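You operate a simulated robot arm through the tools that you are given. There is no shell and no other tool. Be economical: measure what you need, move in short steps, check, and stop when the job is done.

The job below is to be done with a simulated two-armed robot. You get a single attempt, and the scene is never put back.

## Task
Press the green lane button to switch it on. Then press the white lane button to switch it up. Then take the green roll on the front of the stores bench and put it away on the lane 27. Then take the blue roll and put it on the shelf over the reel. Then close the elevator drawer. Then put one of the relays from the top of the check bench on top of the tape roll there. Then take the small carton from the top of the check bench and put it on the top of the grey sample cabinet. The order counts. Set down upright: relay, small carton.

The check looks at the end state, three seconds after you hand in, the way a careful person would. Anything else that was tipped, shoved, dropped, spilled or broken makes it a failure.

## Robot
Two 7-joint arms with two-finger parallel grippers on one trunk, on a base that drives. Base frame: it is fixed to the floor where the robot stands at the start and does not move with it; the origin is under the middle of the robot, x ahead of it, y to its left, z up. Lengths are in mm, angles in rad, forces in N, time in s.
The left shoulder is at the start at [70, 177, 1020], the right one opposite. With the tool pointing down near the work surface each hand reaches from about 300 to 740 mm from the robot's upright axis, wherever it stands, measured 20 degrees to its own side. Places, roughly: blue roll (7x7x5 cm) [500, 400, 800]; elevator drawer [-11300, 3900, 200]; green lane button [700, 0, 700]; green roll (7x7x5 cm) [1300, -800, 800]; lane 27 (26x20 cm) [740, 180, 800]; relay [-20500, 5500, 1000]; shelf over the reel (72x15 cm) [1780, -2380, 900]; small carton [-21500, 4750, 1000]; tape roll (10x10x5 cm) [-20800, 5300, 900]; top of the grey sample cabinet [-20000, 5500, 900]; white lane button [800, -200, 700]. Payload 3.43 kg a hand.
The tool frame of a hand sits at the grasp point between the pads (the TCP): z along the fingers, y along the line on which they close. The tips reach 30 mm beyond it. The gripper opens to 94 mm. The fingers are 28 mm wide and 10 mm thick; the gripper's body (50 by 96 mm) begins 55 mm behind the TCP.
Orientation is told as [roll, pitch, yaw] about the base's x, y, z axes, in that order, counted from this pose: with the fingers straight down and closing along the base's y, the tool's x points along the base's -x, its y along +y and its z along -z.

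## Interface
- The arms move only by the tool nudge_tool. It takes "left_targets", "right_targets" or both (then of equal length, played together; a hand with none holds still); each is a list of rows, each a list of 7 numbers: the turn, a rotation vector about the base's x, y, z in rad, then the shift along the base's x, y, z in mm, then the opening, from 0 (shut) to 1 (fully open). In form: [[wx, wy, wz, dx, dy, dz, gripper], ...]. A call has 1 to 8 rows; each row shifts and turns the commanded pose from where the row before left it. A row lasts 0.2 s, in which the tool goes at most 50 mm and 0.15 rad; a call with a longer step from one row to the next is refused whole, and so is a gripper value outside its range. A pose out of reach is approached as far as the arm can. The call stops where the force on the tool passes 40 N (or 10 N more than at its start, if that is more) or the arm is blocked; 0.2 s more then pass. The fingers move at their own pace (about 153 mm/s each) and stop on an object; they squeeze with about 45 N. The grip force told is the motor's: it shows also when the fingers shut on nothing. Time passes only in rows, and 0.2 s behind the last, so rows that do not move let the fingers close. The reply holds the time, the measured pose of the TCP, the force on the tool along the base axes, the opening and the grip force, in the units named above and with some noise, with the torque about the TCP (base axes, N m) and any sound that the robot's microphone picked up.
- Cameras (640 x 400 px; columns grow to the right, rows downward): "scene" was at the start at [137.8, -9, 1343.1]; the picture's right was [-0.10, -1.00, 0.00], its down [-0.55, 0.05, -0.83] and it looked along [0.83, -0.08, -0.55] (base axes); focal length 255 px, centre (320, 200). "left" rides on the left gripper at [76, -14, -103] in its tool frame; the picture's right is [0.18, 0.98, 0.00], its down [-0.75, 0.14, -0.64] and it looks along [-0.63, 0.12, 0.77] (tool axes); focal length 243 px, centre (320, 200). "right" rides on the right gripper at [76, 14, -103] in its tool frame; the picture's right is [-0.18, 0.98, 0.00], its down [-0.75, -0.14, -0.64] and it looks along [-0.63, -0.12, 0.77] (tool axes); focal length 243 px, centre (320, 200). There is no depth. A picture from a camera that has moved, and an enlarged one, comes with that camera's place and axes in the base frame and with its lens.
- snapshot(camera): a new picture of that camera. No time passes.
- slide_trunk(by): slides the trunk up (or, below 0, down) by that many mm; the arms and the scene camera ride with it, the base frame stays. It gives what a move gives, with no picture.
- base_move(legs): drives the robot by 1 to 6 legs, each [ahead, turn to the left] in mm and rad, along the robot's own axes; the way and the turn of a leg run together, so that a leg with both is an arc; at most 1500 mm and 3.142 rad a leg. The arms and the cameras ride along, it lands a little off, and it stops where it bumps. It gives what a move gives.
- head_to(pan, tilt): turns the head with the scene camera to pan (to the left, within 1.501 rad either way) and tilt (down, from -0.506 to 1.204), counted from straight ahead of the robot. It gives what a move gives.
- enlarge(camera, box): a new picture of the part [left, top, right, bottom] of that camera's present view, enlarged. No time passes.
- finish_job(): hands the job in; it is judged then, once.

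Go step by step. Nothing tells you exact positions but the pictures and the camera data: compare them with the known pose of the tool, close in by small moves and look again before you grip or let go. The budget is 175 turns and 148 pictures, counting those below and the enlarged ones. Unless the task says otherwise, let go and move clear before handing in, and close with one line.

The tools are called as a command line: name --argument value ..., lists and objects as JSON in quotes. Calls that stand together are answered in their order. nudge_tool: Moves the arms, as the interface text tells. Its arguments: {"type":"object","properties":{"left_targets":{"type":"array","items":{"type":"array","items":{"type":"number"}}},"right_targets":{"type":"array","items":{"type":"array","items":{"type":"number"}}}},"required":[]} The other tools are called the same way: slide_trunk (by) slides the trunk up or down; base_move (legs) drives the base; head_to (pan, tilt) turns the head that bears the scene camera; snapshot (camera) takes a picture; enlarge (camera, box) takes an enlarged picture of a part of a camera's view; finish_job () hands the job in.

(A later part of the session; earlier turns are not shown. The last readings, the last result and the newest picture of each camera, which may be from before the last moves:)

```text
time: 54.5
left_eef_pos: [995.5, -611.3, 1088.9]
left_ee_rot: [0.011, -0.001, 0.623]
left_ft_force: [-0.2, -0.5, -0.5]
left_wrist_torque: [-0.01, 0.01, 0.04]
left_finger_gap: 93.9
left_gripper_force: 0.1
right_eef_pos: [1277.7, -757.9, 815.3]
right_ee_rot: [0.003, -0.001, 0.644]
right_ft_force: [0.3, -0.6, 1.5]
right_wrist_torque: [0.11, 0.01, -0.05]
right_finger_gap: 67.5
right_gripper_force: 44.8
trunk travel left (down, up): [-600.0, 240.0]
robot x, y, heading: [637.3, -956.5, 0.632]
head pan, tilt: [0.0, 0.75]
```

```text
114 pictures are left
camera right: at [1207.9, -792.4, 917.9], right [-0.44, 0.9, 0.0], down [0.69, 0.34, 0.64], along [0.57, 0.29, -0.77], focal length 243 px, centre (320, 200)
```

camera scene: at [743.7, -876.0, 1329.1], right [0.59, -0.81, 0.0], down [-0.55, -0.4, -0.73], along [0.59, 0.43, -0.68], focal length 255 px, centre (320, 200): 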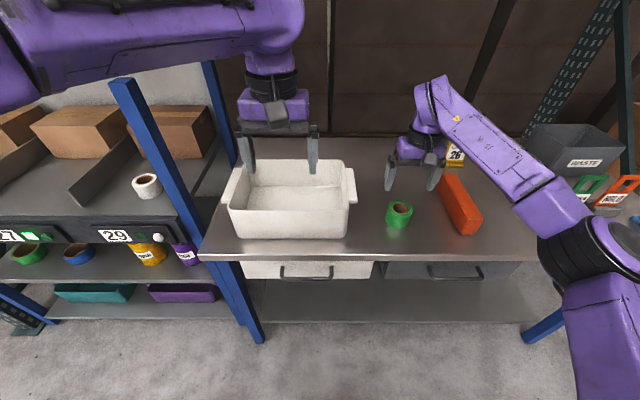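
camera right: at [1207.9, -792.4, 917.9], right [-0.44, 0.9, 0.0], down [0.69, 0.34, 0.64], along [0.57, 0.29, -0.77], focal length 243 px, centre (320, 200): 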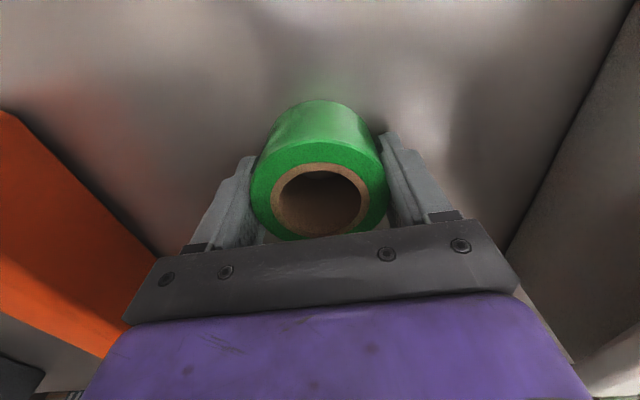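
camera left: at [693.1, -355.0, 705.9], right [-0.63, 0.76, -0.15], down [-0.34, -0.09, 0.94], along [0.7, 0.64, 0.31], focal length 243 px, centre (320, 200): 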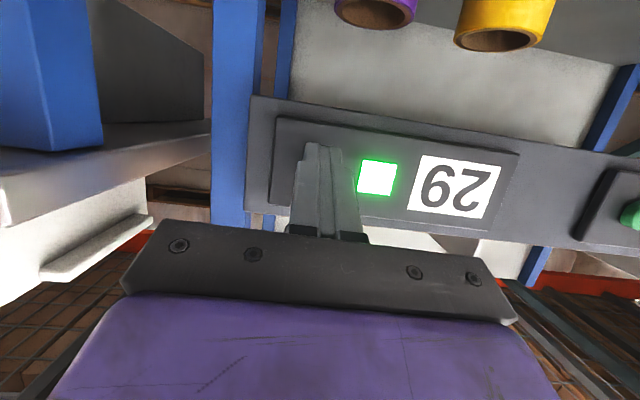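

Gripped at 67.5 mm. Lift and pull back, then back the base away and drive to lane 27.

nudge_tool --right_targets '[[0, 0, 0, 0, 0, 40, 0], [0, 0, 0, 0, 0, 45, 0], [0, 0, 0, 0, 0, 45, 0], [0, 0, 0, 0, 0, 45, 0], [0, 0, 0, -28, -10, 40, 0], [0, 0, 0, -28, -10, 30, 0], [0, 0, 0, -28, -10, 25, 0], [0, 0, 0, -28, -10, 0, 0]]'

base_move --legs '[[-100, 0], [0, 1.571], [1080, 0], [0, -1.571]]'

snapshot --camera "scene"

```text
time: 56.3
left_eef_pos: [995.9, -611.1, 1088.8]
left_ee_rot: [0.012, -0.002, 0.624]
left_ft_force: [0.6, -0.5, 0.0]
left_wrist_torque: [0.05, 0.03, -0.01]
left_finger_gap: 93.8
left_gripper_force: 0.0
right_eef_pos: [1166.2, -800.6, 1084.7]
right_ee_rot: [0.004, -0.001, 0.642]
right_ft_force: [-0.1, 1.0, -0.3]
right_wrist_torque: [-0.01, 0.01, 0.0]
right_finger_gap: 67.6
right_gripper_force: 45.0
trunk travel left (down, up): [-600.0, 240.0]
robot x, y, heading: [638.0, -950.6, 0.631]
head pan, tilt: [0.0, 0.75]
```

```text
time: 70.2
left_eef_pos: [298.4, 203.4, 1088.6]
left_ee_rot: [0.009, -0.001, 0.618]
left_ft_force: [-0.3, 0.0, 0.4]
left_wrist_torque: [-0.03, 0.02, -0.03]
left_finger_gap: 94.0
left_gripper_force: 0.1
right_eef_pos: [467.3, 15.6, 1084.6]
right_ee_rot: [0.005, 0.001, 0.639]
right_ft_force: [0.7, 0.5, -1.6]
right_wrist_torque: [0.03, -0.02, 0.0]
right_finger_gap: 67.6
right_gripper_force: 44.2
trunk travel left (down, up): [-600.0, 240.0]
robot x, y, heading: [-64.9, -139.3, 0.621]
head pan, tilt: [0.0, 0.75]
```

```text
113 pictures are left
camera scene: at [43.1, -58.5, 1329.1], right [0.58, -0.81, 0.0], down [-0.55, -0.4, -0.73], along [0.59, 0.43, -0.68], focal length 255 px, centre (320, 200)
```

scene: 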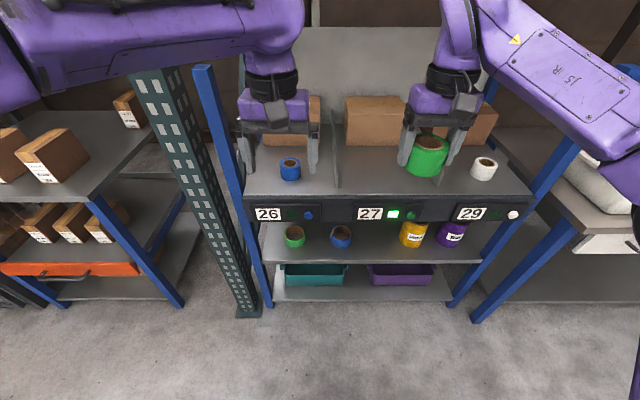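

Robot is in front of lanes 26/27 with the green roll. I go 170 mm nearer and view lane 27 with the right camera.

base_move --legs '[[170, 0]]'

snapshot --camera "scene"

snapshot --camera "left"

```text
time: 71.6
left_eef_pos: [434.9, 301.6, 1089.3]
left_ee_rot: [0.011, -0.002, 0.619]
left_ft_force: [0.3, 0.2, 0.4]
left_wrist_torque: [0.03, -0.02, -0.04]
left_finger_gap: 94.2
left_gripper_force: 0.2
right_eef_pos: [604.8, 113.7, 1087.4]
right_ee_rot: [0.005, -0.001, 0.639]
right_ft_force: [-0.1, 0.6, -1.3]
right_wrist_torque: [0.01, -0.02, -0.01]
right_finger_gap: 67.6
right_gripper_force: 45.0
trunk travel left (down, up): [-600.0, 240.0]
robot x, y, heading: [72.8, -38.9, 0.62]
head pan, tilt: [0.0, 0.75]
```

```text
112 pictures are left
camera scene: at [179.9, 40.2, 1329.1], right [0.58, -0.81, 0.0], down [-0.55, -0.4, -0.73], along [0.59, 0.43, -0.68], focal length 255 px, centre (320, 200)
```

scene: 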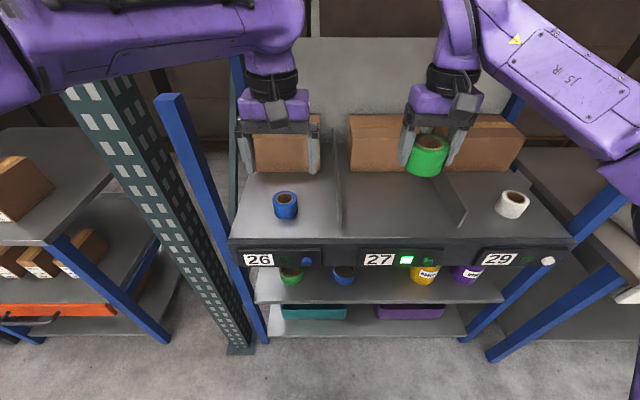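

```text
111 pictures are left
camera left: at [379.8, 245.8, 1190.9], right [-0.72, 0.69, 0.01], down [0.54, 0.55, 0.64], along [0.44, 0.47, -0.76], focal length 243 px, centre (320, 200)
```

left: 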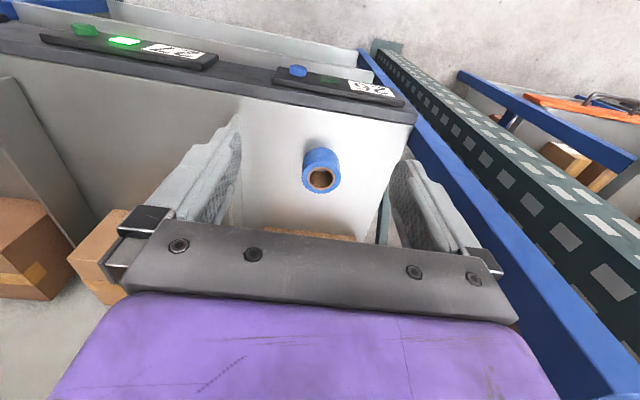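

Lane 27 lies between the two dividers, s≈132–473; target s≈290, n≈690. I move the green roll above it.

nudge_tool --right_targets '[[0, 0, 0, 32, 13, -20, 0], [0, 0, 0, 32, 13, -30, 0], [0, 0, 0, 31, 13, -35, 0], [0, 0, 0, 30, 13, -35, 0], [0, 0, 0, 0, 0, -45, 0]]'

snapshot --camera "right"

snapshot --camera "scene"

```text
time: 72.8
left_eef_pos: [435.8, 302.4, 1088.7]
left_ee_rot: [0.01, 0.0, 0.616]
left_ft_force: [-0.3, -0.3, 0.3]
left_wrist_torque: [0.04, 0.03, 0.01]
left_finger_gap: 94.1
left_gripper_force: 0.1
right_eef_pos: [731.0, 165.5, 920.0]
right_ee_rot: [0.004, -0.001, 0.637]
right_ft_force: [0.7, -0.4, -1.2]
right_wrist_torque: [0.02, -0.01, 0.02]
right_finger_gap: 67.4
right_gripper_force: 44.9
trunk travel left (down, up): [-600.0, 240.0]
robot x, y, heading: [73.1, -35.9, 0.622]
head pan, tilt: [0.0, 0.75]
```

```text
110 pictures are left
camera right: at [660.8, 131.5, 1021.0], right [-0.44, 0.9, 0.0], down [0.69, 0.33, 0.64], along [0.58, 0.28, -0.77], focal length 243 px, centre (320, 200)
```

right: 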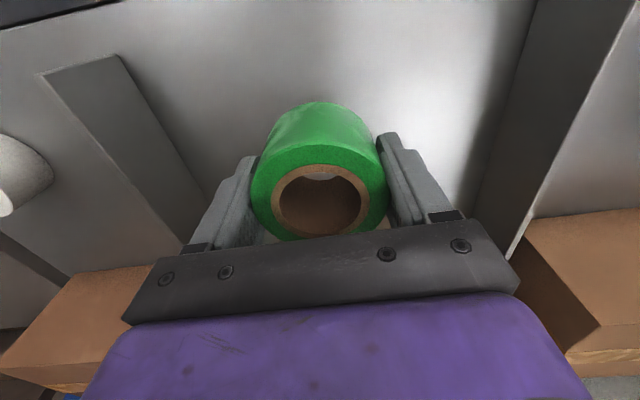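

```text
109 pictures are left
camera scene: at [181.3, 39.4, 1329.1], right [0.58, -0.81, 0.0], down [-0.55, -0.4, -0.73], along [0.59, 0.43, -0.68], focal length 255 px, centre (320, 200)
```

scene: 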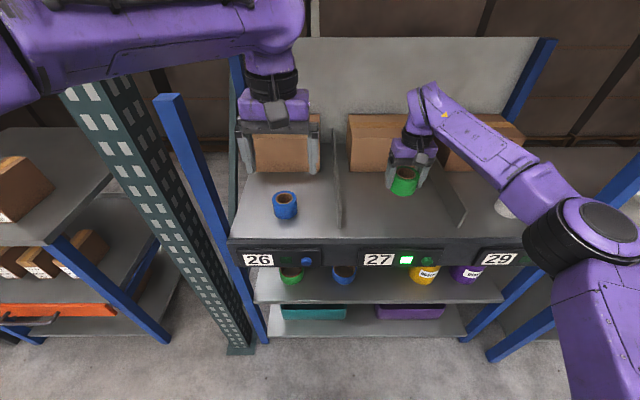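

Over the middle of lane 27. I lower in decreasing steps and watch for contact.

nudge_tool --right_targets '[[0, 0, 0, 0, 0, -35, 0], [0, 0, 0, 0, 0, -35, 0], [0, 0, 0, 0, 0, -15, 0], [0, 0, 0, 0, 0, -6, 0], [0, 0, 0, 0, 0, -4, 0]]'

enlarge --camera "scene" --box '[340, 130, 500, 250]'

```text
time: 74.0
left_eef_pos: [431.7, 302.0, 1090.7]
left_ee_rot: [0.007, -0.004, 0.618]
left_ft_force: [0.3, 0.5, 0.3]
left_wrist_torque: [0.01, 0.0, 0.02]
left_finger_gap: 94.0
left_gripper_force: 0.1
right_eef_pos: [729.3, 166.3, 830.5]
right_ee_rot: [0.004, -0.005, 0.636]
right_ft_force: [7.4, 3.0, 32.8]
right_wrist_torque: [-0.38, -0.15, 0.09]
right_finger_gap: 67.5
right_gripper_force: 44.8
trunk travel left (down, up): [-600.0, 240.0]
robot x, y, heading: [75.8, -40.1, 0.624]
head pan, tilt: [0.0, 0.75]
```

```text
3.33 times, centred on (420, 190) of scene
camera zoom: at [176.2, 39.1, 1329.9], right [0.58, -0.81, 0.0], down [-0.55, -0.4, -0.73], along [0.6, 0.43, -0.68], focal length 849 px, centre (-13, 233)
```

zoom: 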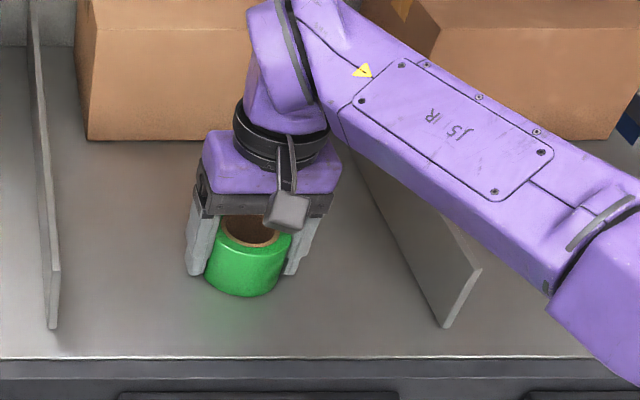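

Contact at TCP z≈831 (rack top ≈789). I relieve the pressure, release, and rise.

nudge_tool --right_targets '[[0, 0, 0, 0, 0, 5, 0], [0, 0, 0, 0, 0, 0, 1], [0, 0, 0, 0, 0, 0, 1], [0, 0, 0, 0, 0, 25, 1], [0, 0, 0, 0, 0, 45, 1], [0, 0, 0, 0, 0, 45, 1], [0, 0, 0, 0, 0, 45, 1], [0, 0, 0, 0, 0, 40, 1]]'

nudge_tool --right_targets '[[0, 0, 0, -32, -13, 30, 1], [0, 0, 0, -32, -13, 30, 1], [0, 0, 0, -31, -13, 0, 1], [0, 0, 0, -30, -13, 0, 1]]'

snapshot --camera "scene"

snapshot --camera "left"

```text
time: 75.8
left_eef_pos: [433.1, 303.3, 1088.9]
left_ee_rot: [0.01, -0.002, 0.617]
left_ft_force: [-0.1, 0.3, -0.7]
left_wrist_torque: [0.0, -0.03, 0.02]
left_finger_gap: 93.8
left_gripper_force: 0.1
right_eef_pos: [731.0, 164.9, 1030.5]
right_ee_rot: [0.002, 0.001, 0.64]
right_ft_force: [0.4, 0.4, -0.2]
right_wrist_torque: [0.01, -0.02, 0.02]
right_finger_gap: 93.9
right_gripper_force: 0.1
trunk travel left (down, up): [-600.0, 240.0]
robot x, y, heading: [73.6, -38.6, 0.624]
head pan, tilt: [0.0, 0.75]
```

```text
time: 76.8
left_eef_pos: [433.0, 301.7, 1088.8]
left_ee_rot: [0.01, -0.002, 0.616]
left_ft_force: [-0.2, -0.2, -0.8]
left_wrist_torque: [0.01, -0.02, 0.03]
left_finger_gap: 93.9
left_gripper_force: 0.2
right_eef_pos: [603.2, 112.9, 1092.7]
right_ee_rot: [0.003, 0.0, 0.637]
right_ft_force: [-0.1, 0.4, -0.1]
right_wrist_torque: [0.0, -0.04, -0.02]
right_finger_gap: 94.2
right_gripper_force: 0.1
trunk travel left (down, up): [-600.0, 240.0]
robot x, y, heading: [74.1, -40.8, 0.628]
head pan, tilt: [0.0, 0.75]
```

```text
107 pictures are left
camera scene: at [178.6, 39.1, 1329.3], right [0.58, -0.81, 0.0], down [-0.55, -0.4, -0.73], along [0.59, 0.43, -0.68], focal length 255 px, centre (320, 200)
```

scene: 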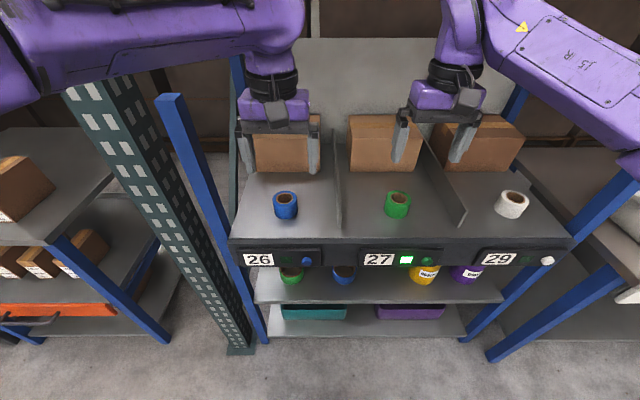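

```text
106 pictures are left
camera left: at [378.6, 244.8, 1191.6], right [-0.72, 0.7, 0.01], down [0.54, 0.54, 0.65], along [0.44, 0.47, -0.76], focal length 243 px, centre (320, 200)
```

left: 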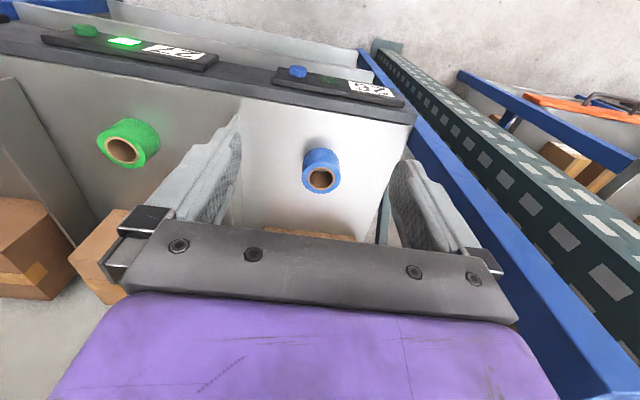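

Green roll stands in lane 27. Blue roll computed at (545,429), top ≈839. Left hand moves above it.

nudge_tool --left_targets '[[0, 0, 0, 28, 32, 0, 1], [0, 0, 0, 28, 32, -20, 1], [0, 0, 0, 28, 32, -25, 1], [0, 0, 0, 28, 31, -25, 1], [0, 0, 0, 0, 0, -45, 1], [0, 0, 0, 0, 0, -40, 1]]'

snapshot --camera "left"

snapshot --camera "scene"

```text
time: 78.2
left_eef_pos: [539.1, 432.2, 931.6]
left_ee_rot: [0.01, 0.0, 0.617]
left_ft_force: [0.8, -0.2, 0.0]
left_wrist_torque: [0.0, 0.02, -0.01]
left_finger_gap: 93.9
left_gripper_force: 0.0
left hand out of reach, approached as far as the arm can: row 4
right_eef_pos: [605.5, 114.5, 1090.6]
right_ee_rot: [0.002, 0.001, 0.639]
right_ft_force: [-0.5, 0.0, -0.5]
right_wrist_torque: [0.01, 0.06, 0.01]
right_finger_gap: 93.8
right_gripper_force: 0.1
trunk travel left (down, up): [-600.0, 240.0]
robot x, y, heading: [71.1, -35.6, 0.627]
head pan, tilt: [0.0, 0.75]
```

```text
105 pictures are left
camera left: at [485.2, 375.0, 1033.6], right [-0.72, 0.7, 0.01], down [0.54, 0.55, 0.64], along [0.44, 0.47, -0.77], focal length 243 px, centre (320, 200)
```

left: 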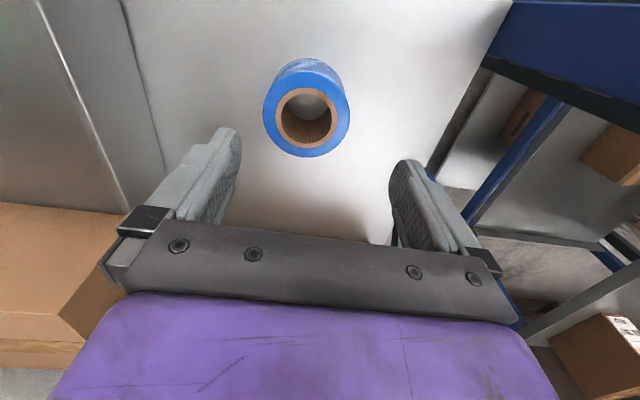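

```text
104 pictures are left
camera scene: at [181.3, 41.1, 1328.9], right [0.58, -0.81, 0.0], down [-0.55, -0.4, -0.73], along [0.59, 0.43, -0.68], focal length 255 px, centre (320, 200)
```

scene: 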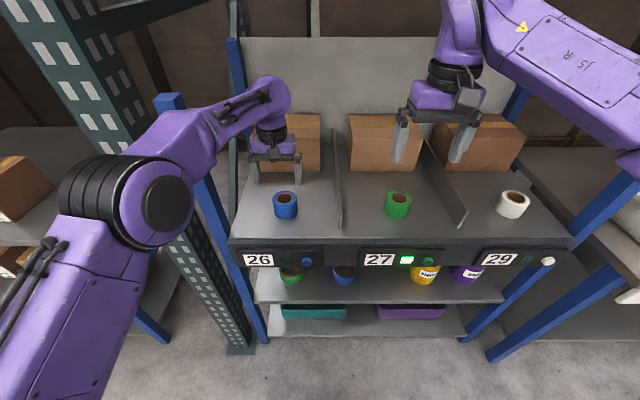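

Blue roll centre at (544,423), top 839. Correct, descend, grip.

nudge_tool --left_targets '[[0, 0, 0, 5, -9, -35, 1], [0, 0, 0, 0, 0, -35, 1]]'

snapshot --camera "left"

```text
time: 78.8
left_eef_pos: [546.9, 424.4, 862.6]
left_ee_rot: [0.01, -0.002, 0.619]
left_ft_force: [0.3, 0.0, -0.1]
left_wrist_torque: [0.02, -0.04, 0.02]
left_finger_gap: 94.0
left_gripper_force: 0.1
right_eef_pos: [604.8, 113.7, 1091.6]
right_ee_rot: [0.004, 0.002, 0.639]
right_ft_force: [0.6, -0.3, -0.3]
right_wrist_torque: [-0.05, 0.0, 0.0]
right_finger_gap: 94.0
right_gripper_force: 0.1
trunk travel left (down, up): [-600.0, 240.0]
robot x, y, heading: [73.2, -38.0, 0.628]
head pan, tilt: [0.0, 0.75]
```

```text
103 pictures are left
camera left: at [493.6, 366.6, 964.5], right [-0.72, 0.69, 0.01], down [0.54, 0.55, 0.64], along [0.44, 0.47, -0.76], focal length 243 px, centre (320, 200)
```

left: 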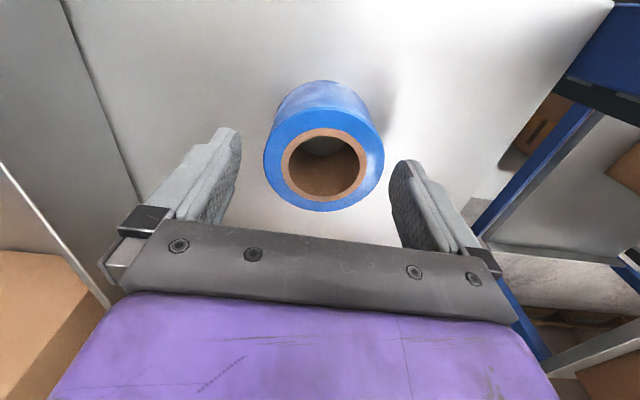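

Centred between the fingers; descend and close.

nudge_tool --left_targets '[[0, 0, 0, 0, 0, -17, 1], [0, 0, 0, 0, 0, -16, 1], [0, 0, 0, 0, 0, 0, 0], [0, 0, 0, 0, 0, 0, 0], [0, 0, 0, 0, 0, 0, 0], [0, 0, 0, 0, 0, 30, 0]]'

snapshot --camera "left"

```text
time: 80.2
left_eef_pos: [545.4, 423.7, 861.4]
left_ee_rot: [0.012, -0.004, 0.619]
left_ft_force: [0.5, 0.4, -0.6]
left_wrist_torque: [0.05, 0.0, -0.03]
left_finger_gap: 68.9
left_gripper_force: 45.0
right_eef_pos: [603.3, 113.9, 1091.2]
right_ee_rot: [0.004, 0.0, 0.638]
right_ft_force: [1.4, 0.1, 0.3]
right_wrist_torque: [0.08, -0.02, -0.02]
right_finger_gap: 94.0
right_gripper_force: 0.1
trunk travel left (down, up): [-600.0, 240.0]
robot x, y, heading: [71.7, -35.4, 0.623]
head pan, tilt: [0.0, 0.75]
```

```text
102 pictures are left
camera left: at [491.5, 366.2, 963.2], right [-0.72, 0.69, 0.01], down [0.54, 0.55, 0.64], along [0.44, 0.47, -0.76], focal length 243 px, centre (320, 200)
```

left: 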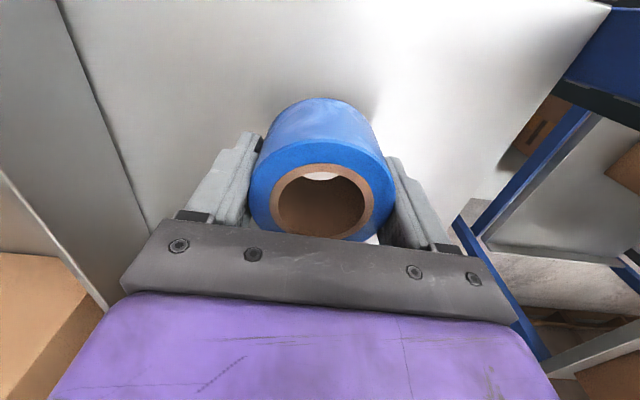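

Blue roll held. Raise and pull the hand in, back away, and turn towards the reel shelf to look.

nudge_tool --left_targets '[[0, 0, 0, 0, 0, 45, 0], [0, 0, 0, 0, 0, 45, 0], [0, 0, 0, 0, 0, 45, 0], [0, 0, 0, -20, -25, 45, 0], [0, 0, 0, -28, -32, 30, 0], [0, 0, 0, -28, -32, 20, 0], [0, 0, 0, -28, -32, 0, 0]]'

base_move --legs '[[-170, 0], [0, -1.571]]'

head_to --pan 0.0 --tilt 0.3

snapshot --camera "scene"

```text
refused: row 4 steps farther than a row can; nothing moved
```

```text
time: 85.5
left_eef_pos: [401.1, -605.8, 860.7]
left_ee_rot: [0.01, -0.001, -0.939]
left_ft_force: [0.1, -0.8, -1.9]
left_wrist_torque: [-0.01, 0.02, 0.0]
left_finger_gap: 68.7
left_gripper_force: 44.8
right_eef_pos: [91.5, -667.9, 1091.7]
right_ee_rot: [0.004, 0.0, -0.918]
right_ft_force: [-0.3, -0.2, 0.5]
right_wrist_torque: [0.0, 0.05, 0.02]
right_finger_gap: 94.1
right_gripper_force: 0.0
trunk travel left (down, up): [-600.0, 240.0]
robot x, y, heading: [-68.5, -138.6, -0.929]
head pan, tilt: [0.0, 0.75]
```

```text
time: 86.4
left_eef_pos: [400.5, -605.3, 861.3]
left_ee_rot: [0.009, -0.002, -0.939]
left_ft_force: [-0.7, 0.4, -0.9]
left_wrist_torque: [0.02, 0.02, -0.01]
left_finger_gap: 68.6
left_gripper_force: 45.3
right_eef_pos: [92.0, -668.6, 1091.2]
right_ee_rot: [0.004, 0.002, -0.918]
right_ft_force: [0.2, -0.4, 0.0]
right_wrist_torque: [-0.01, 0.01, 0.01]
right_finger_gap: 94.1
right_gripper_force: 0.1
trunk travel left (down, up): [-600.0, 240.0]
robot x, y, heading: [-65.2, -137.8, -0.938]
head pan, tilt: [0.0, 0.3]
```

```text
101 pictures are left
camera scene: at [17.6, -253.9, 1369.4], right [-0.8, -0.6, 0.0], down [-0.18, 0.24, -0.95], along [0.57, -0.77, -0.3], focal length 255 px, centre (320, 200)
```

scene: 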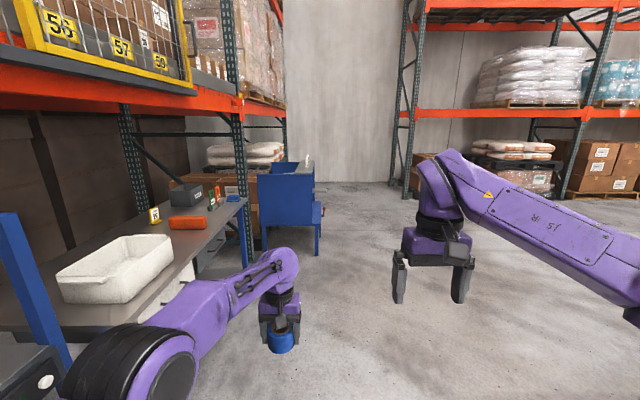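

The lift was refused, yet the base move had clearance (roll bottom 821 above the 789 top, never past the front edge); nothing was touched. I lift now and zoom in on the blue reel unit ahead.

nudge_tool --left_targets '[[0, 0, 0, 0, 0, 45, 0], [0, 0, 0, 0, 0, 45, 0], [0, 0, 0, 0, 0, 45, 0], [0, 0, 0, -12, 17, 40, 0], [0, 0, 0, -15, 20, 30, 0], [0, 0, 0, -15, 20, 20, 0], [0, 0, 0, -15, 20, 0, 0]]'

enlarge --camera "scene" --box '[220, 120, 360, 260]'

enlarge --camera "scene" --box '[0, 180, 320, 380]'

```text
time: 88.0
left_eef_pos: [341.9, -527.8, 1086.3]
left_ee_rot: [0.01, -0.002, -0.94]
left_ft_force: [-0.2, 0.4, -1.0]
left_wrist_torque: [0.0, -0.02, 0.01]
left_finger_gap: 68.5
left_gripper_force: 45.6
right_eef_pos: [90.6, -668.0, 1091.8]
right_ee_rot: [0.002, -0.001, -0.918]
right_ft_force: [0.2, 1.3, 0.7]
right_wrist_torque: [-0.02, -0.02, -0.01]
right_finger_gap: 93.8
right_gripper_force: 0.0
trunk travel left (down, up): [-600.0, 240.0]
robot x, y, heading: [-68.3, -137.7, -0.931]
head pan, tilt: [0.0, 0.3]
```

```text
2.86 times, centred on (290, 190) of scene
camera zoom: at [16.7, -252.5, 1369.6], right [-0.8, -0.6, 0.0], down [-0.18, 0.24, -0.96], along [0.57, -0.77, -0.29], focal length 728 px, centre (406, 229)
```

zoom: 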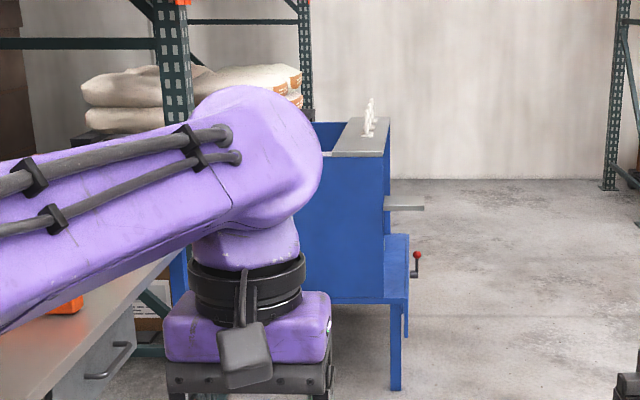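

```text
2.00 times, centred on (160, 280) of scene
camera zoom: at [16.7, -252.5, 1369.6], right [-0.8, -0.6, 0.0], down [-0.18, 0.24, -0.96], along [0.57, -0.77, -0.29], focal length 510 px, centre (640, 40)
```

zoom: 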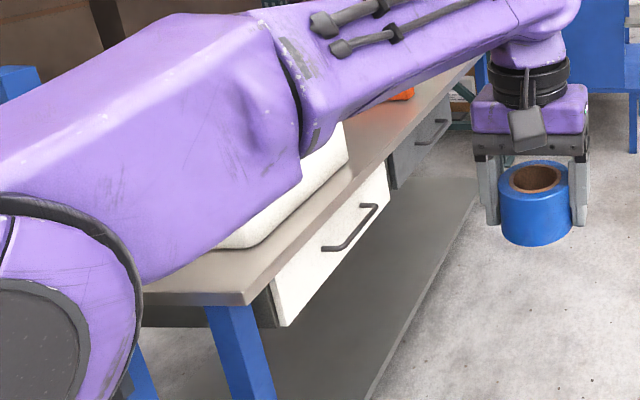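

The blue unit faces the same way as the benches, with a grey shelf along its front top and white figures at its far end. I drive diagonally to stand in front of it.

base_move --legs '[[0, -0.211], [1476, 0], [1476, 0], [0, 1.764]]'

head_to --pan 0.0 --tilt 0.5

snapshot --camera "scene"

```text
time: 107.4
left_eef_pos: [1577.4, -2467.2, 1086.0]
left_ee_rot: [0.009, -0.001, 0.577]
left_ft_force: [-0.1, 0.4, -0.2]
left_wrist_torque: [-0.04, 0.0, 0.03]
left_finger_gap: 68.2
left_gripper_force: 44.8
right_eef_pos: [1702.6, -2727.0, 1092.1]
right_ee_rot: [0.003, 0.001, 0.597]
right_ft_force: [-0.5, 0.3, 0.1]
right_wrist_torque: [0.03, -0.01, -0.01]
right_finger_gap: 94.1
right_gripper_force: 0.2
trunk travel left (down, up): [-600.0, 240.0]
robot x, y, heading: [1163.4, -2855.0, 0.58]
head pan, tilt: [0.0, 0.3]
```

```text
time: 108.1
left_eef_pos: [1577.8, -2467.6, 1085.2]
left_ee_rot: [0.011, -0.001, 0.575]
left_ft_force: [-0.5, -1.0, -1.9]
left_wrist_torque: [-0.02, -0.03, -0.01]
left_finger_gap: 68.2
left_gripper_force: 44.9
right_eef_pos: [1704.5, -2726.6, 1091.0]
right_ee_rot: [0.004, 0.001, 0.594]
right_ft_force: [-0.9, 0.1, -0.3]
right_wrist_torque: [-0.06, 0.0, -0.02]
right_finger_gap: 94.0
right_gripper_force: 0.0
trunk travel left (down, up): [-600.0, 240.0]
robot x, y, heading: [1163.9, -2859.8, 0.578]
head pan, tilt: [0.0, 0.499]
```

```text
98 pictures are left
camera scene: at [1282.0, -2778.3, 1351.1], right [0.55, -0.84, 0.0], down [-0.4, -0.26, -0.88], along [0.73, 0.48, -0.48], focal length 255 px, centre (320, 200)
```

scene: 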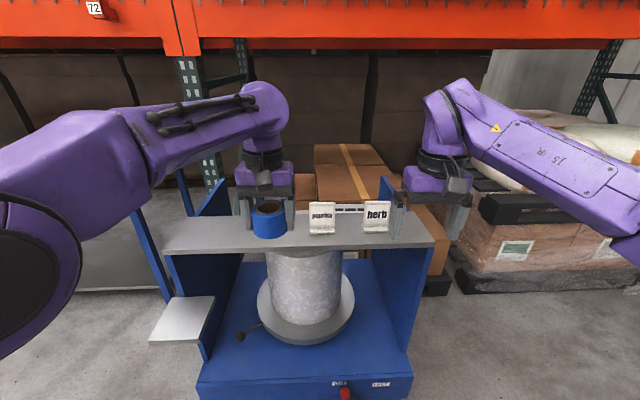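

The shelf (z≈905, front edge n≈-35, s 2617–3339) has two small bags in the middle/right; its left part is free. I drive 150 mm closer, squaring up.

base_move --legs '[[0, 0.044], [150, 0]]'

snapshot --camera "scene"

snapshot --camera "left"

```text
time: 109.9
left_eef_pos: [1685.2, -2363.6, 1085.1]
left_ee_rot: [0.011, -0.001, 0.617]
left_ft_force: [-0.3, -1.0, -0.4]
left_wrist_torque: [0.02, 0.0, -0.02]
left_finger_gap: 68.3
left_gripper_force: 44.1
right_eef_pos: [1820.5, -2617.3, 1090.2]
right_ee_rot: [0.004, 0.001, 0.638]
right_ft_force: [-0.1, 0.2, 0.6]
right_wrist_torque: [0.04, 0.04, -0.02]
right_finger_gap: 94.0
right_gripper_force: 0.0
trunk travel left (down, up): [-600.0, 240.0]
robot x, y, heading: [1289.1, -2768.4, 0.62]
head pan, tilt: [0.0, 0.499]
```

```text
97 pictures are left
camera scene: at [1401.9, -2685.3, 1351.1], right [0.58, -0.81, 0.0], down [-0.39, -0.28, -0.88], along [0.71, 0.51, -0.48], focal length 255 px, centre (320, 200)
```

scene: 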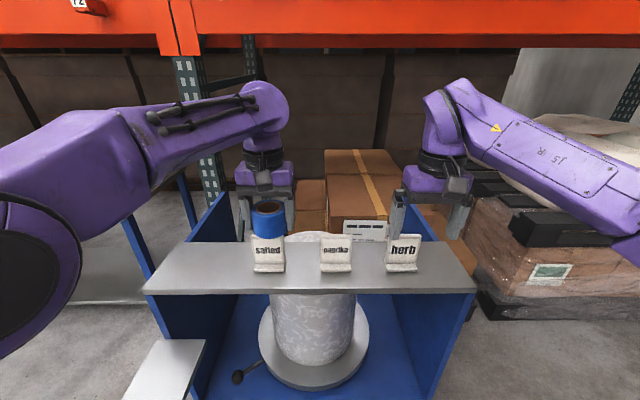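

```text
96 pictures are left
camera left: at [1630.4, -2420.0, 1187.9], right [-0.72, 0.7, 0.01], down [0.54, 0.54, 0.65], along [0.44, 0.47, -0.76], focal length 243 px, centre (320, 200)
```

left: 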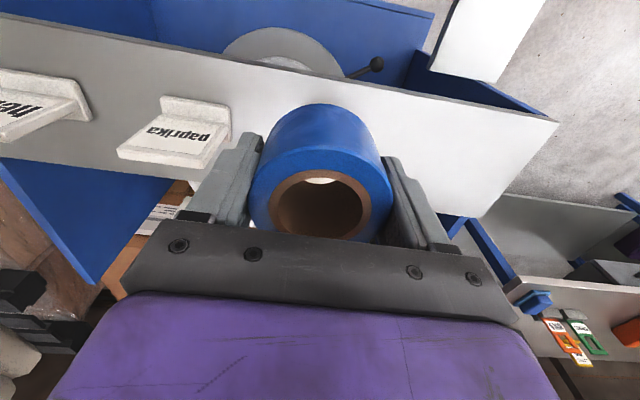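

Free strip on the shelf is s 2618–2842; target s≈2728, n≈48. I move the roll there at height first.

nudge_tool --left_targets '[[0, 0, 0, -11.5, 35, 0, 0], [0, 0, 0, -11.5, 35, 0, 0], [0, 0, 0, -11.5, 35, 0, 0], [0, 0, 0, -11.5, 35, 0, 0], [0, 0, 0, -11, 34, 0, 0], [0, 0, 0, 0, 0, -40, 0]]'

snapshot --camera "scene"

snapshot --camera "left"

```text
time: 111.3
left_eef_pos: [1626.9, -2190.6, 1048.0]
left_ee_rot: [0.01, -0.002, 0.613]
left_ft_force: [-0.5, -0.2, -1.7]
left_wrist_torque: [0.0, 0.02, -0.02]
left_finger_gap: 68.3
left_gripper_force: 44.7
right_eef_pos: [1821.5, -2616.0, 1091.8]
right_ee_rot: [0.002, 0.0, 0.635]
right_ft_force: [0.9, -0.7, 0.8]
right_wrist_torque: [0.03, 0.01, 0.0]
right_finger_gap: 93.8
right_gripper_force: 0.2
trunk travel left (down, up): [-600.0, 240.0]
robot x, y, heading: [1289.9, -2769.3, 0.62]
head pan, tilt: [0.0, 0.499]
```

```text
95 pictures are left
camera scene: at [1402.4, -2685.0, 1351.1], right [0.58, -0.81, 0.0], down [-0.39, -0.28, -0.88], along [0.71, 0.51, -0.48], focal length 255 px, centre (320, 200)
```

scene: 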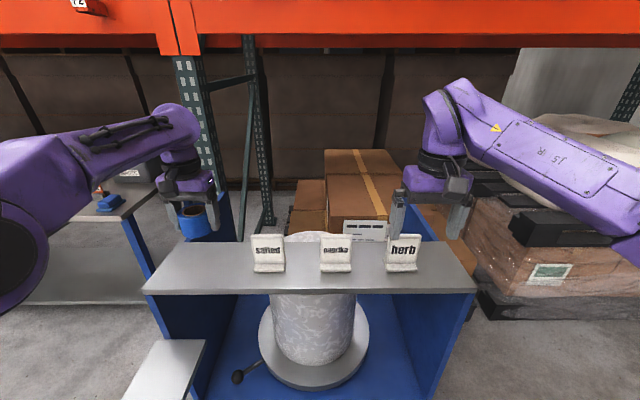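

```text
94 pictures are left
camera left: at [1572.8, -2247.1, 1148.9], right [-0.72, 0.7, 0.01], down [0.54, 0.54, 0.65], along [0.44, 0.47, -0.76], focal length 243 px, centre (320, 200)
```

left: 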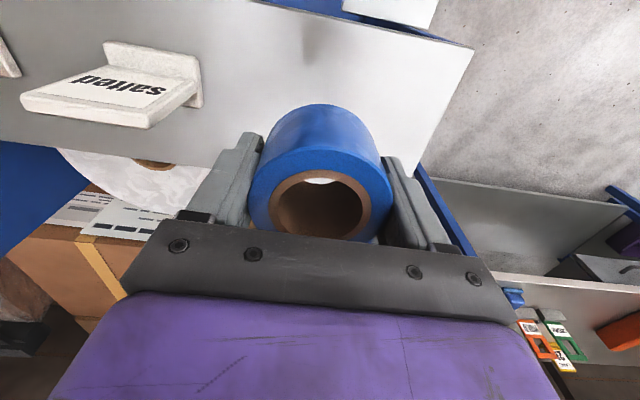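

Roll is above the middle of the free strip. Lowering with small last steps.

nudge_tool --left_targets '[[0, 0, 0, 0, 0, -35, 0], [0, 0, 0, 0, 0, -30, 0], [0, 0, 0, 0, 0, -15, 0]]'

enlarge --camera "scene" --box '[120, 160, 320, 310]'

```text
time: 112.1
left_eef_pos: [1627.1, -2187.8, 965.1]
left_ee_rot: [0.01, -0.003, 0.616]
left_ft_force: [0.0, 1.1, -0.7]
left_wrist_torque: [-0.01, 0.01, 0.0]
left_finger_gap: 68.3
left_gripper_force: 45.2
right_eef_pos: [1820.1, -2616.8, 1092.0]
right_ee_rot: [0.004, 0.0, 0.637]
right_ft_force: [0.1, -0.2, 0.2]
right_wrist_torque: [-0.02, -0.02, 0.0]
right_finger_gap: 94.0
right_gripper_force: 0.1
trunk travel left (down, up): [-600.0, 240.0]
robot x, y, heading: [1290.2, -2769.1, 0.622]
head pan, tilt: [0.0, 0.499]
```

```text
2.67 times, centred on (220, 235) of scene
camera zoom: at [1402.0, -2684.6, 1351.1], right [0.58, -0.81, 0.0], down [-0.39, -0.28, -0.88], along [0.71, 0.51, -0.48], focal length 680 px, centre (587, 107)
```

zoom: 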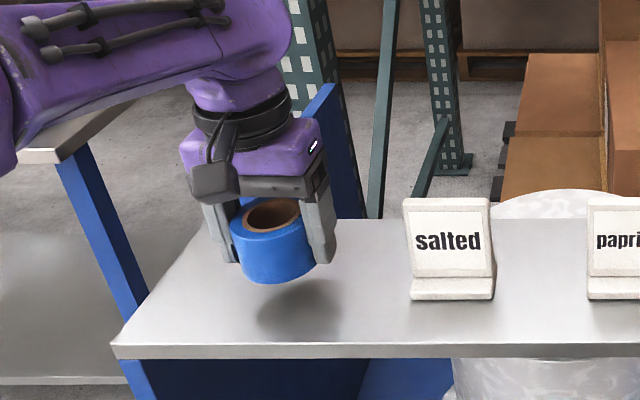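

nudge_tool --left_targets '[[0, 0, 0, 0, 0, -6, 0], [0, 0, 0, 0, 0, -4, 0], [0, 0, 0, 0, 0, -3, 0]]'

enlarge --camera "scene" --box '[120, 160, 320, 310]'

```text
time: 112.9
left_eef_pos: [1626.8, -2190.0, 951.6]
left_ee_rot: [0.01, -0.002, 0.615]
left_ft_force: [0.1, 0.3, -1.8]
left_wrist_torque: [0.03, 0.0, 0.02]
left_finger_gap: 68.1
left_gripper_force: 45.4
right_eef_pos: [1820.3, -2617.4, 1091.7]
right_ee_rot: [0.006, 0.0, 0.638]
right_ft_force: [-0.1, 0.2, -0.1]
right_wrist_torque: [-0.03, -0.03, -0.01]
right_finger_gap: 93.8
right_gripper_force: 0.0
trunk travel left (down, up): [-600.0, 240.0]
robot x, y, heading: [1284.8, -2768.8, 0.623]
head pan, tilt: [0.0, 0.499]
```

```text
2.67 times, centred on (220, 235) of scene
camera zoom: at [1402.1, -2684.7, 1351.0], right [0.58, -0.81, 0.0], down [-0.39, -0.28, -0.88], along [0.71, 0.51, -0.48], focal length 680 px, centre (587, 107)
```

zoom: 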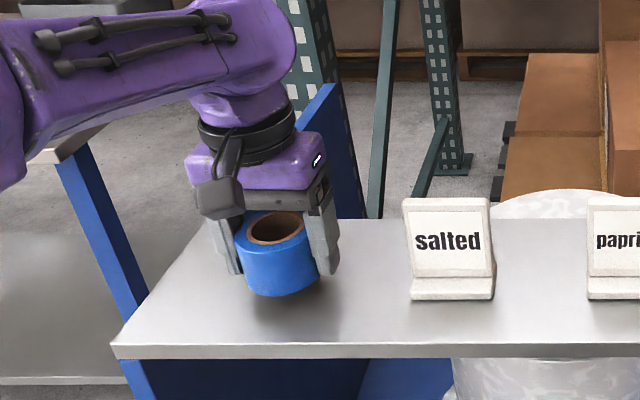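

Still slightly above. I step down 3 mm at a time.

nudge_tool --left_targets '[[0, 0, 0, 0, 0, -3, 0], [0, 0, 0, 0, 0, -3, 0], [0, 0, 0, 0, 0, -2, 0], [0, 0, 0, 0, 0, 0, 0]]'

```text
time: 113.9
left_eef_pos: [1628.4, -2188.6, 944.1]
left_ee_rot: [0.01, -0.002, 0.615]
left_ft_force: [-0.5, -0.2, -0.6]
left_wrist_torque: [0.06, 0.02, -0.01]
left_finger_gap: 68.0
left_gripper_force: 45.0
right_eef_pos: [1819.8, -2616.8, 1091.4]
right_ee_rot: [0.004, 0.0, 0.636]
right_ft_force: [1.0, 0.4, 0.0]
right_wrist_torque: [-0.01, -0.01, -0.02]
right_finger_gap: 93.9
right_gripper_force: 0.1
trunk travel left (down, up): [-600.0, 240.0]
robot x, y, heading: [1287.6, -2767.9, 0.619]
head pan, tilt: [0.0, 0.499]
```

nudge_tool --left_targets '[[0, 0, 0, 0, 0, -3, 0], [0, 0, 0, 0, 0, -2, 0], [0, 0, 0, 0, 0, -2, 0], [0, 0, 0, 0, 0, 0, 0]]'

enlarge --camera "scene" --box '[160, 200, 280, 290]'

```text
time: 114.9
left_eef_pos: [1626.8, -2189.7, 937.5]
left_ee_rot: [0.011, -0.002, 0.616]
left_ft_force: [-0.8, -0.3, -1.8]
left_wrist_torque: [0.0, -0.02, 0.03]
left_finger_gap: 68.3
left_gripper_force: 45.1
right_eef_pos: [1820.4, -2616.0, 1092.5]
right_ee_rot: [0.003, 0.001, 0.637]
right_ft_force: [0.7, -0.9, 0.1]
right_wrist_torque: [-0.01, 0.02, 0.03]
right_finger_gap: 94.2
right_gripper_force: 0.1
trunk travel left (down, up): [-600.0, 240.0]
robot x, y, heading: [1288.4, -2770.6, 0.621]
head pan, tilt: [0.0, 0.499]
```

```text
4.44 times, centred on (220, 245) of scene
camera zoom: at [1402.0, -2684.8, 1351.0], right [0.58, -0.81, 0.0], down [-0.39, -0.28, -0.88], along [0.71, 0.51, -0.48], focal length 1132 px, centre (764, 0)
```

zoom: 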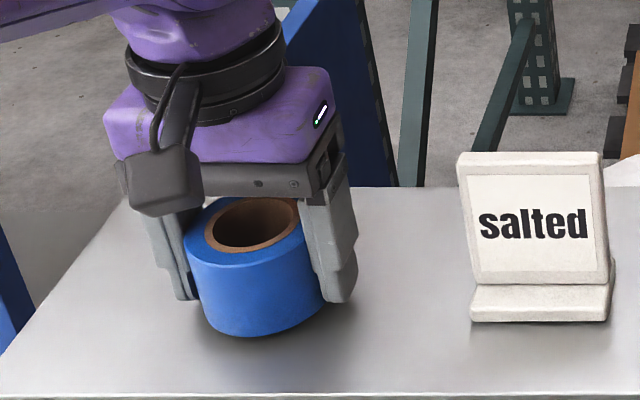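

nudge_tool --left_targets '[[0, 0, 0, 0, 0, -3, 0], [0, 0, 0, 0, 0, -2, 0], [0, 0, 0, 0, 0, -2, 0], [0, 0, 0, 0, 0, 0, 0]]'

```text
time: 115.9
left_eef_pos: [1627.5, -2188.7, 930.2]
left_ee_rot: [0.011, -0.003, 0.618]
left_ft_force: [0.3, -0.3, 1.7]
left_wrist_torque: [-0.1, -0.07, 0.01]
left_finger_gap: 68.3
left_gripper_force: 44.7
right_eef_pos: [1820.2, -2615.7, 1091.0]
right_ee_rot: [0.003, 0.0, 0.636]
right_ft_force: [-0.4, 0.2, 0.1]
right_wrist_torque: [0.01, 0.0, -0.03]
right_finger_gap: 94.1
right_gripper_force: 0.1
trunk travel left (down, up): [-600.0, 240.0]
robot x, y, heading: [1288.6, -2765.5, 0.622]
head pan, tilt: [0.0, 0.499]
```

Contact is just made at z≈930. Release and lift clear.

nudge_tool --left_targets '[[0, 0, 0, 0, 0, -1, 0], [0, 0, 0, 0, 0, 0, 1], [0, 0, 0, 0, 0, 0, 1], [0, 0, 0, 0, 0, 20, 1], [0, 0, 0, 0, 0, 40, 1], [0, 0, 0, 0, 0, 45, 1], [0, 0, 0, 0, 0, 45, 1]]'

snapshot --camera "scene"

```text
time: 117.5
left_eef_pos: [1628.7, -2188.8, 1079.9]
left_ee_rot: [0.012, -0.003, 0.616]
left_ft_force: [0.0, -0.5, 1.1]
left_wrist_torque: [-0.04, 0.0, 0.02]
left_finger_gap: 94.2
left_gripper_force: 0.0
right_eef_pos: [1819.9, -2616.2, 1091.6]
right_ee_rot: [0.002, 0.0, 0.638]
right_ft_force: [-0.1, 0.0, 0.2]
right_wrist_torque: [-0.01, 0.01, 0.01]
right_finger_gap: 93.9
right_gripper_force: 0.0
trunk travel left (down, up): [-600.0, 240.0]
robot x, y, heading: [1288.9, -2766.2, 0.618]
head pan, tilt: [0.0, 0.499]
```

```text
90 pictures are left
camera scene: at [1401.8, -2685.2, 1351.1], right [0.58, -0.81, 0.0], down [-0.39, -0.28, -0.88], along [0.71, 0.51, -0.48], focal length 255 px, centre (320, 200)
```

scene: 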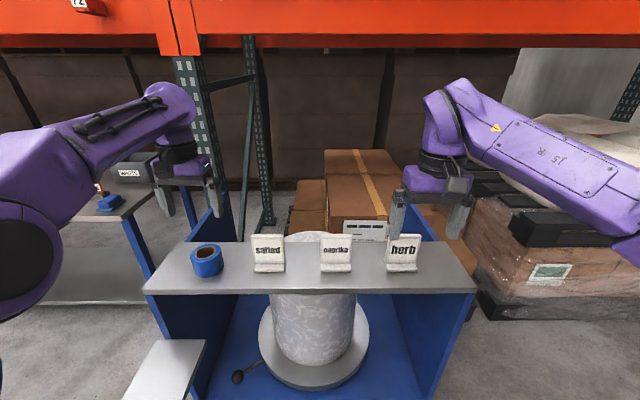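

Blue roll stands on the shelf. I tuck the left hand, back away, and turn toward the far area, then look.

nudge_tool --left_targets '[[0, 0, 0, 5, -40, 0, 1], [0, 0, 0, 5, -40, 0, 1], [0, 0, 0, 0, -40, 5, 1], [0, 0, 0, -20, -30, 5, 1]]'

base_move --legs '[[-500, 0], [0, 2.035]]'

head_to --pan 0.0 --tilt 0.15

snapshot --camera "scene"

```text
time: 118.5
left_eef_pos: [1616.4, -2340.7, 1092.3]
left_ee_rot: [0.011, -0.003, 0.617]
left_ft_force: [-0.5, -0.6, 0.0]
left_wrist_torque: [0.02, 0.01, -0.01]
left_finger_gap: 94.2
left_gripper_force: 0.0
right_eef_pos: [1819.3, -2618.3, 1091.8]
right_ee_rot: [0.002, -0.002, 0.637]
right_ft_force: [0.0, 0.1, -1.5]
right_wrist_torque: [0.02, -0.03, 0.0]
right_finger_gap: 94.4
right_gripper_force: 0.1
trunk travel left (down, up): [-600.0, 240.0]
robot x, y, heading: [1287.3, -2768.1, 0.622]
head pan, tilt: [0.0, 0.499]
```

```text
time: 126.3
left_eef_pos: [352.0, -2961.7, 1092.3]
left_ee_rot: [0.01, -0.002, 2.659]
left_ft_force: [-0.5, 0.4, 0.1]
left_wrist_torque: [0.02, -0.02, 0.01]
left_finger_gap: 93.7
left_gripper_force: 0.1
right_eef_pos: [508.4, -2655.7, 1092.6]
right_ee_rot: [0.004, -0.001, 2.681]
right_ft_force: [0.2, 0.1, 0.1]
right_wrist_torque: [0.03, -0.01, 0.0]
right_finger_gap: 94.2
right_gripper_force: 0.0
trunk travel left (down, up): [-600.0, 240.0]
robot x, y, heading: [885.7, -3058.3, 2.668]
head pan, tilt: [0.0, 0.499]
```

```text
time: 127.1
left_eef_pos: [351.5, -2961.2, 1091.4]
left_ee_rot: [0.012, -0.003, 2.659]
left_ft_force: [-0.5, 0.1, -0.4]
left_wrist_torque: [0.0, 0.0, -0.03]
left_finger_gap: 94.0
left_gripper_force: 0.1
right_eef_pos: [507.2, -2655.0, 1092.1]
right_ee_rot: [0.002, -0.001, 2.681]
right_ft_force: [0.2, -0.8, -0.2]
right_wrist_torque: [0.02, 0.01, 0.0]
right_finger_gap: 94.0
right_gripper_force: 0.1
trunk travel left (down, up): [-600.0, 240.0]
robot x, y, heading: [885.2, -3061.1, 2.667]
head pan, tilt: [0.0, 0.15]
```

```text
89 pictures are left
camera scene: at [756.4, -2995.5, 1383.4], right [0.46, 0.89, 0.0], down [0.13, -0.07, -0.99], along [-0.88, 0.45, -0.15], focal length 255 px, centre (320, 200)
```

scene: 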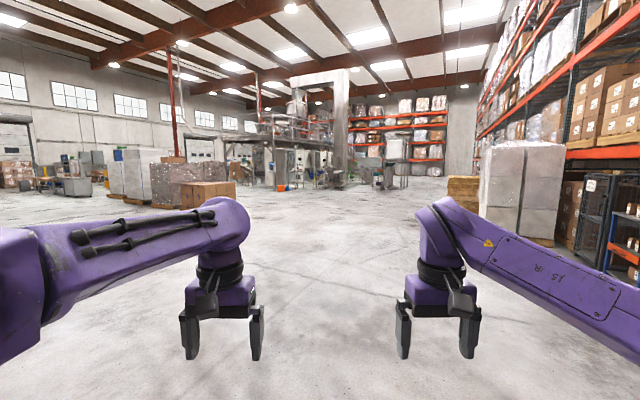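

The hall is open straight ahead toward the machinery. I zoom at the centre.

enlarge --camera "scene" --box '[220, 60, 480, 220]'

```text
2.46 times, centred on (350, 140) of scene
camera zoom: at [756.4, -2995.5, 1383.4], right [0.46, 0.89, 0.0], down [0.13, -0.07, -0.99], along [-0.88, 0.45, -0.15], focal length 627 px, centre (246, 348)
```

zoom: 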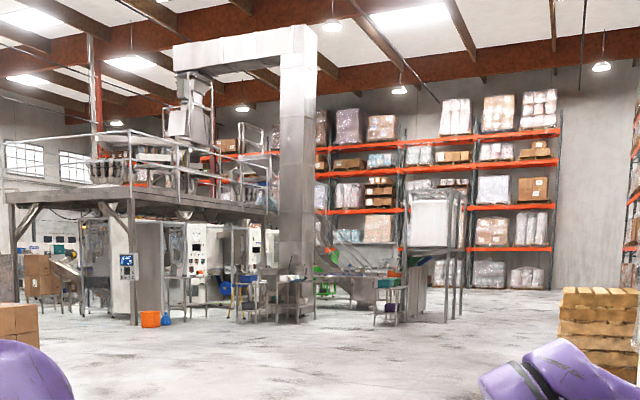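

The target is at the base of the tall elevator column. I drive 9 m toward it over clear floor.

base_move --legs '[[0, -0.045], [1500, 0], [1500, 0], [1500, 0], [1500, 0], [1500, 0]]'

snapshot --camera "scene"

```text
time: 163.3
left_eef_pos: [-6054.1, 1071.1, 1091.7]
left_ee_rot: [0.01, -0.001, 2.562]
left_ft_force: [-0.7, 0.3, -0.1]
left_wrist_torque: [0.05, -0.03, 0.0]
left_finger_gap: 94.0
left_gripper_force: 0.1
right_eef_pos: [-5867.0, 1361.4, 1092.4]
right_ee_rot: [0.004, 0.0, 2.579]
right_ft_force: [0.1, 0.0, -0.3]
right_wrist_torque: [-0.01, -0.02, 0.01]
right_finger_gap: 94.1
right_gripper_force: 0.0
trunk travel left (down, up): [-600.0, 240.0]
robot x, y, heading: [-5530.6, 919.2, 2.568]
head pan, tilt: [0.0, 0.15]
```

```text
87 pictures are left
camera scene: at [-5654.2, 997.1, 1383.5], right [0.54, 0.84, 0.0], down [0.13, -0.08, -0.99], along [-0.83, 0.54, -0.15], focal length 255 px, centre (320, 200)
```

scene: 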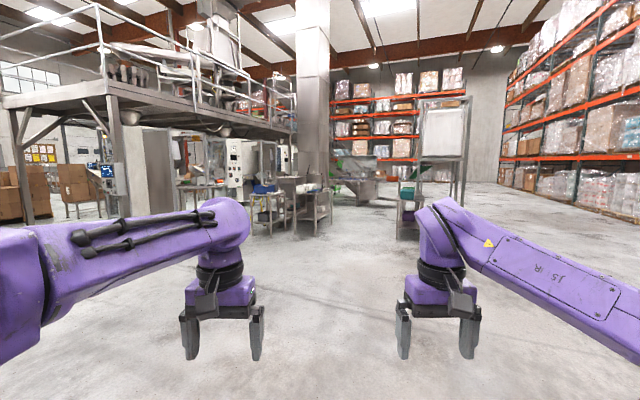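

enlarge --camera "scene" --box '[220, 120, 380, 250]'

```text
3.08 times, centred on (300, 185) of scene
camera zoom: at [-5654.2, 997.1, 1383.5], right [0.54, 0.84, 0.0], down [0.13, -0.08, -0.99], along [-0.83, 0.54, -0.15], focal length 784 px, centre (382, 246)
```

zoom: 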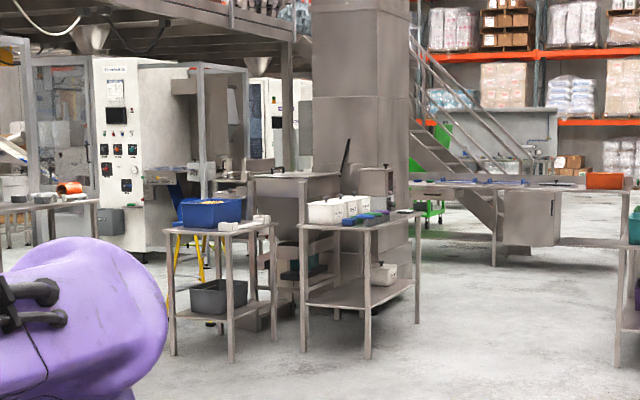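

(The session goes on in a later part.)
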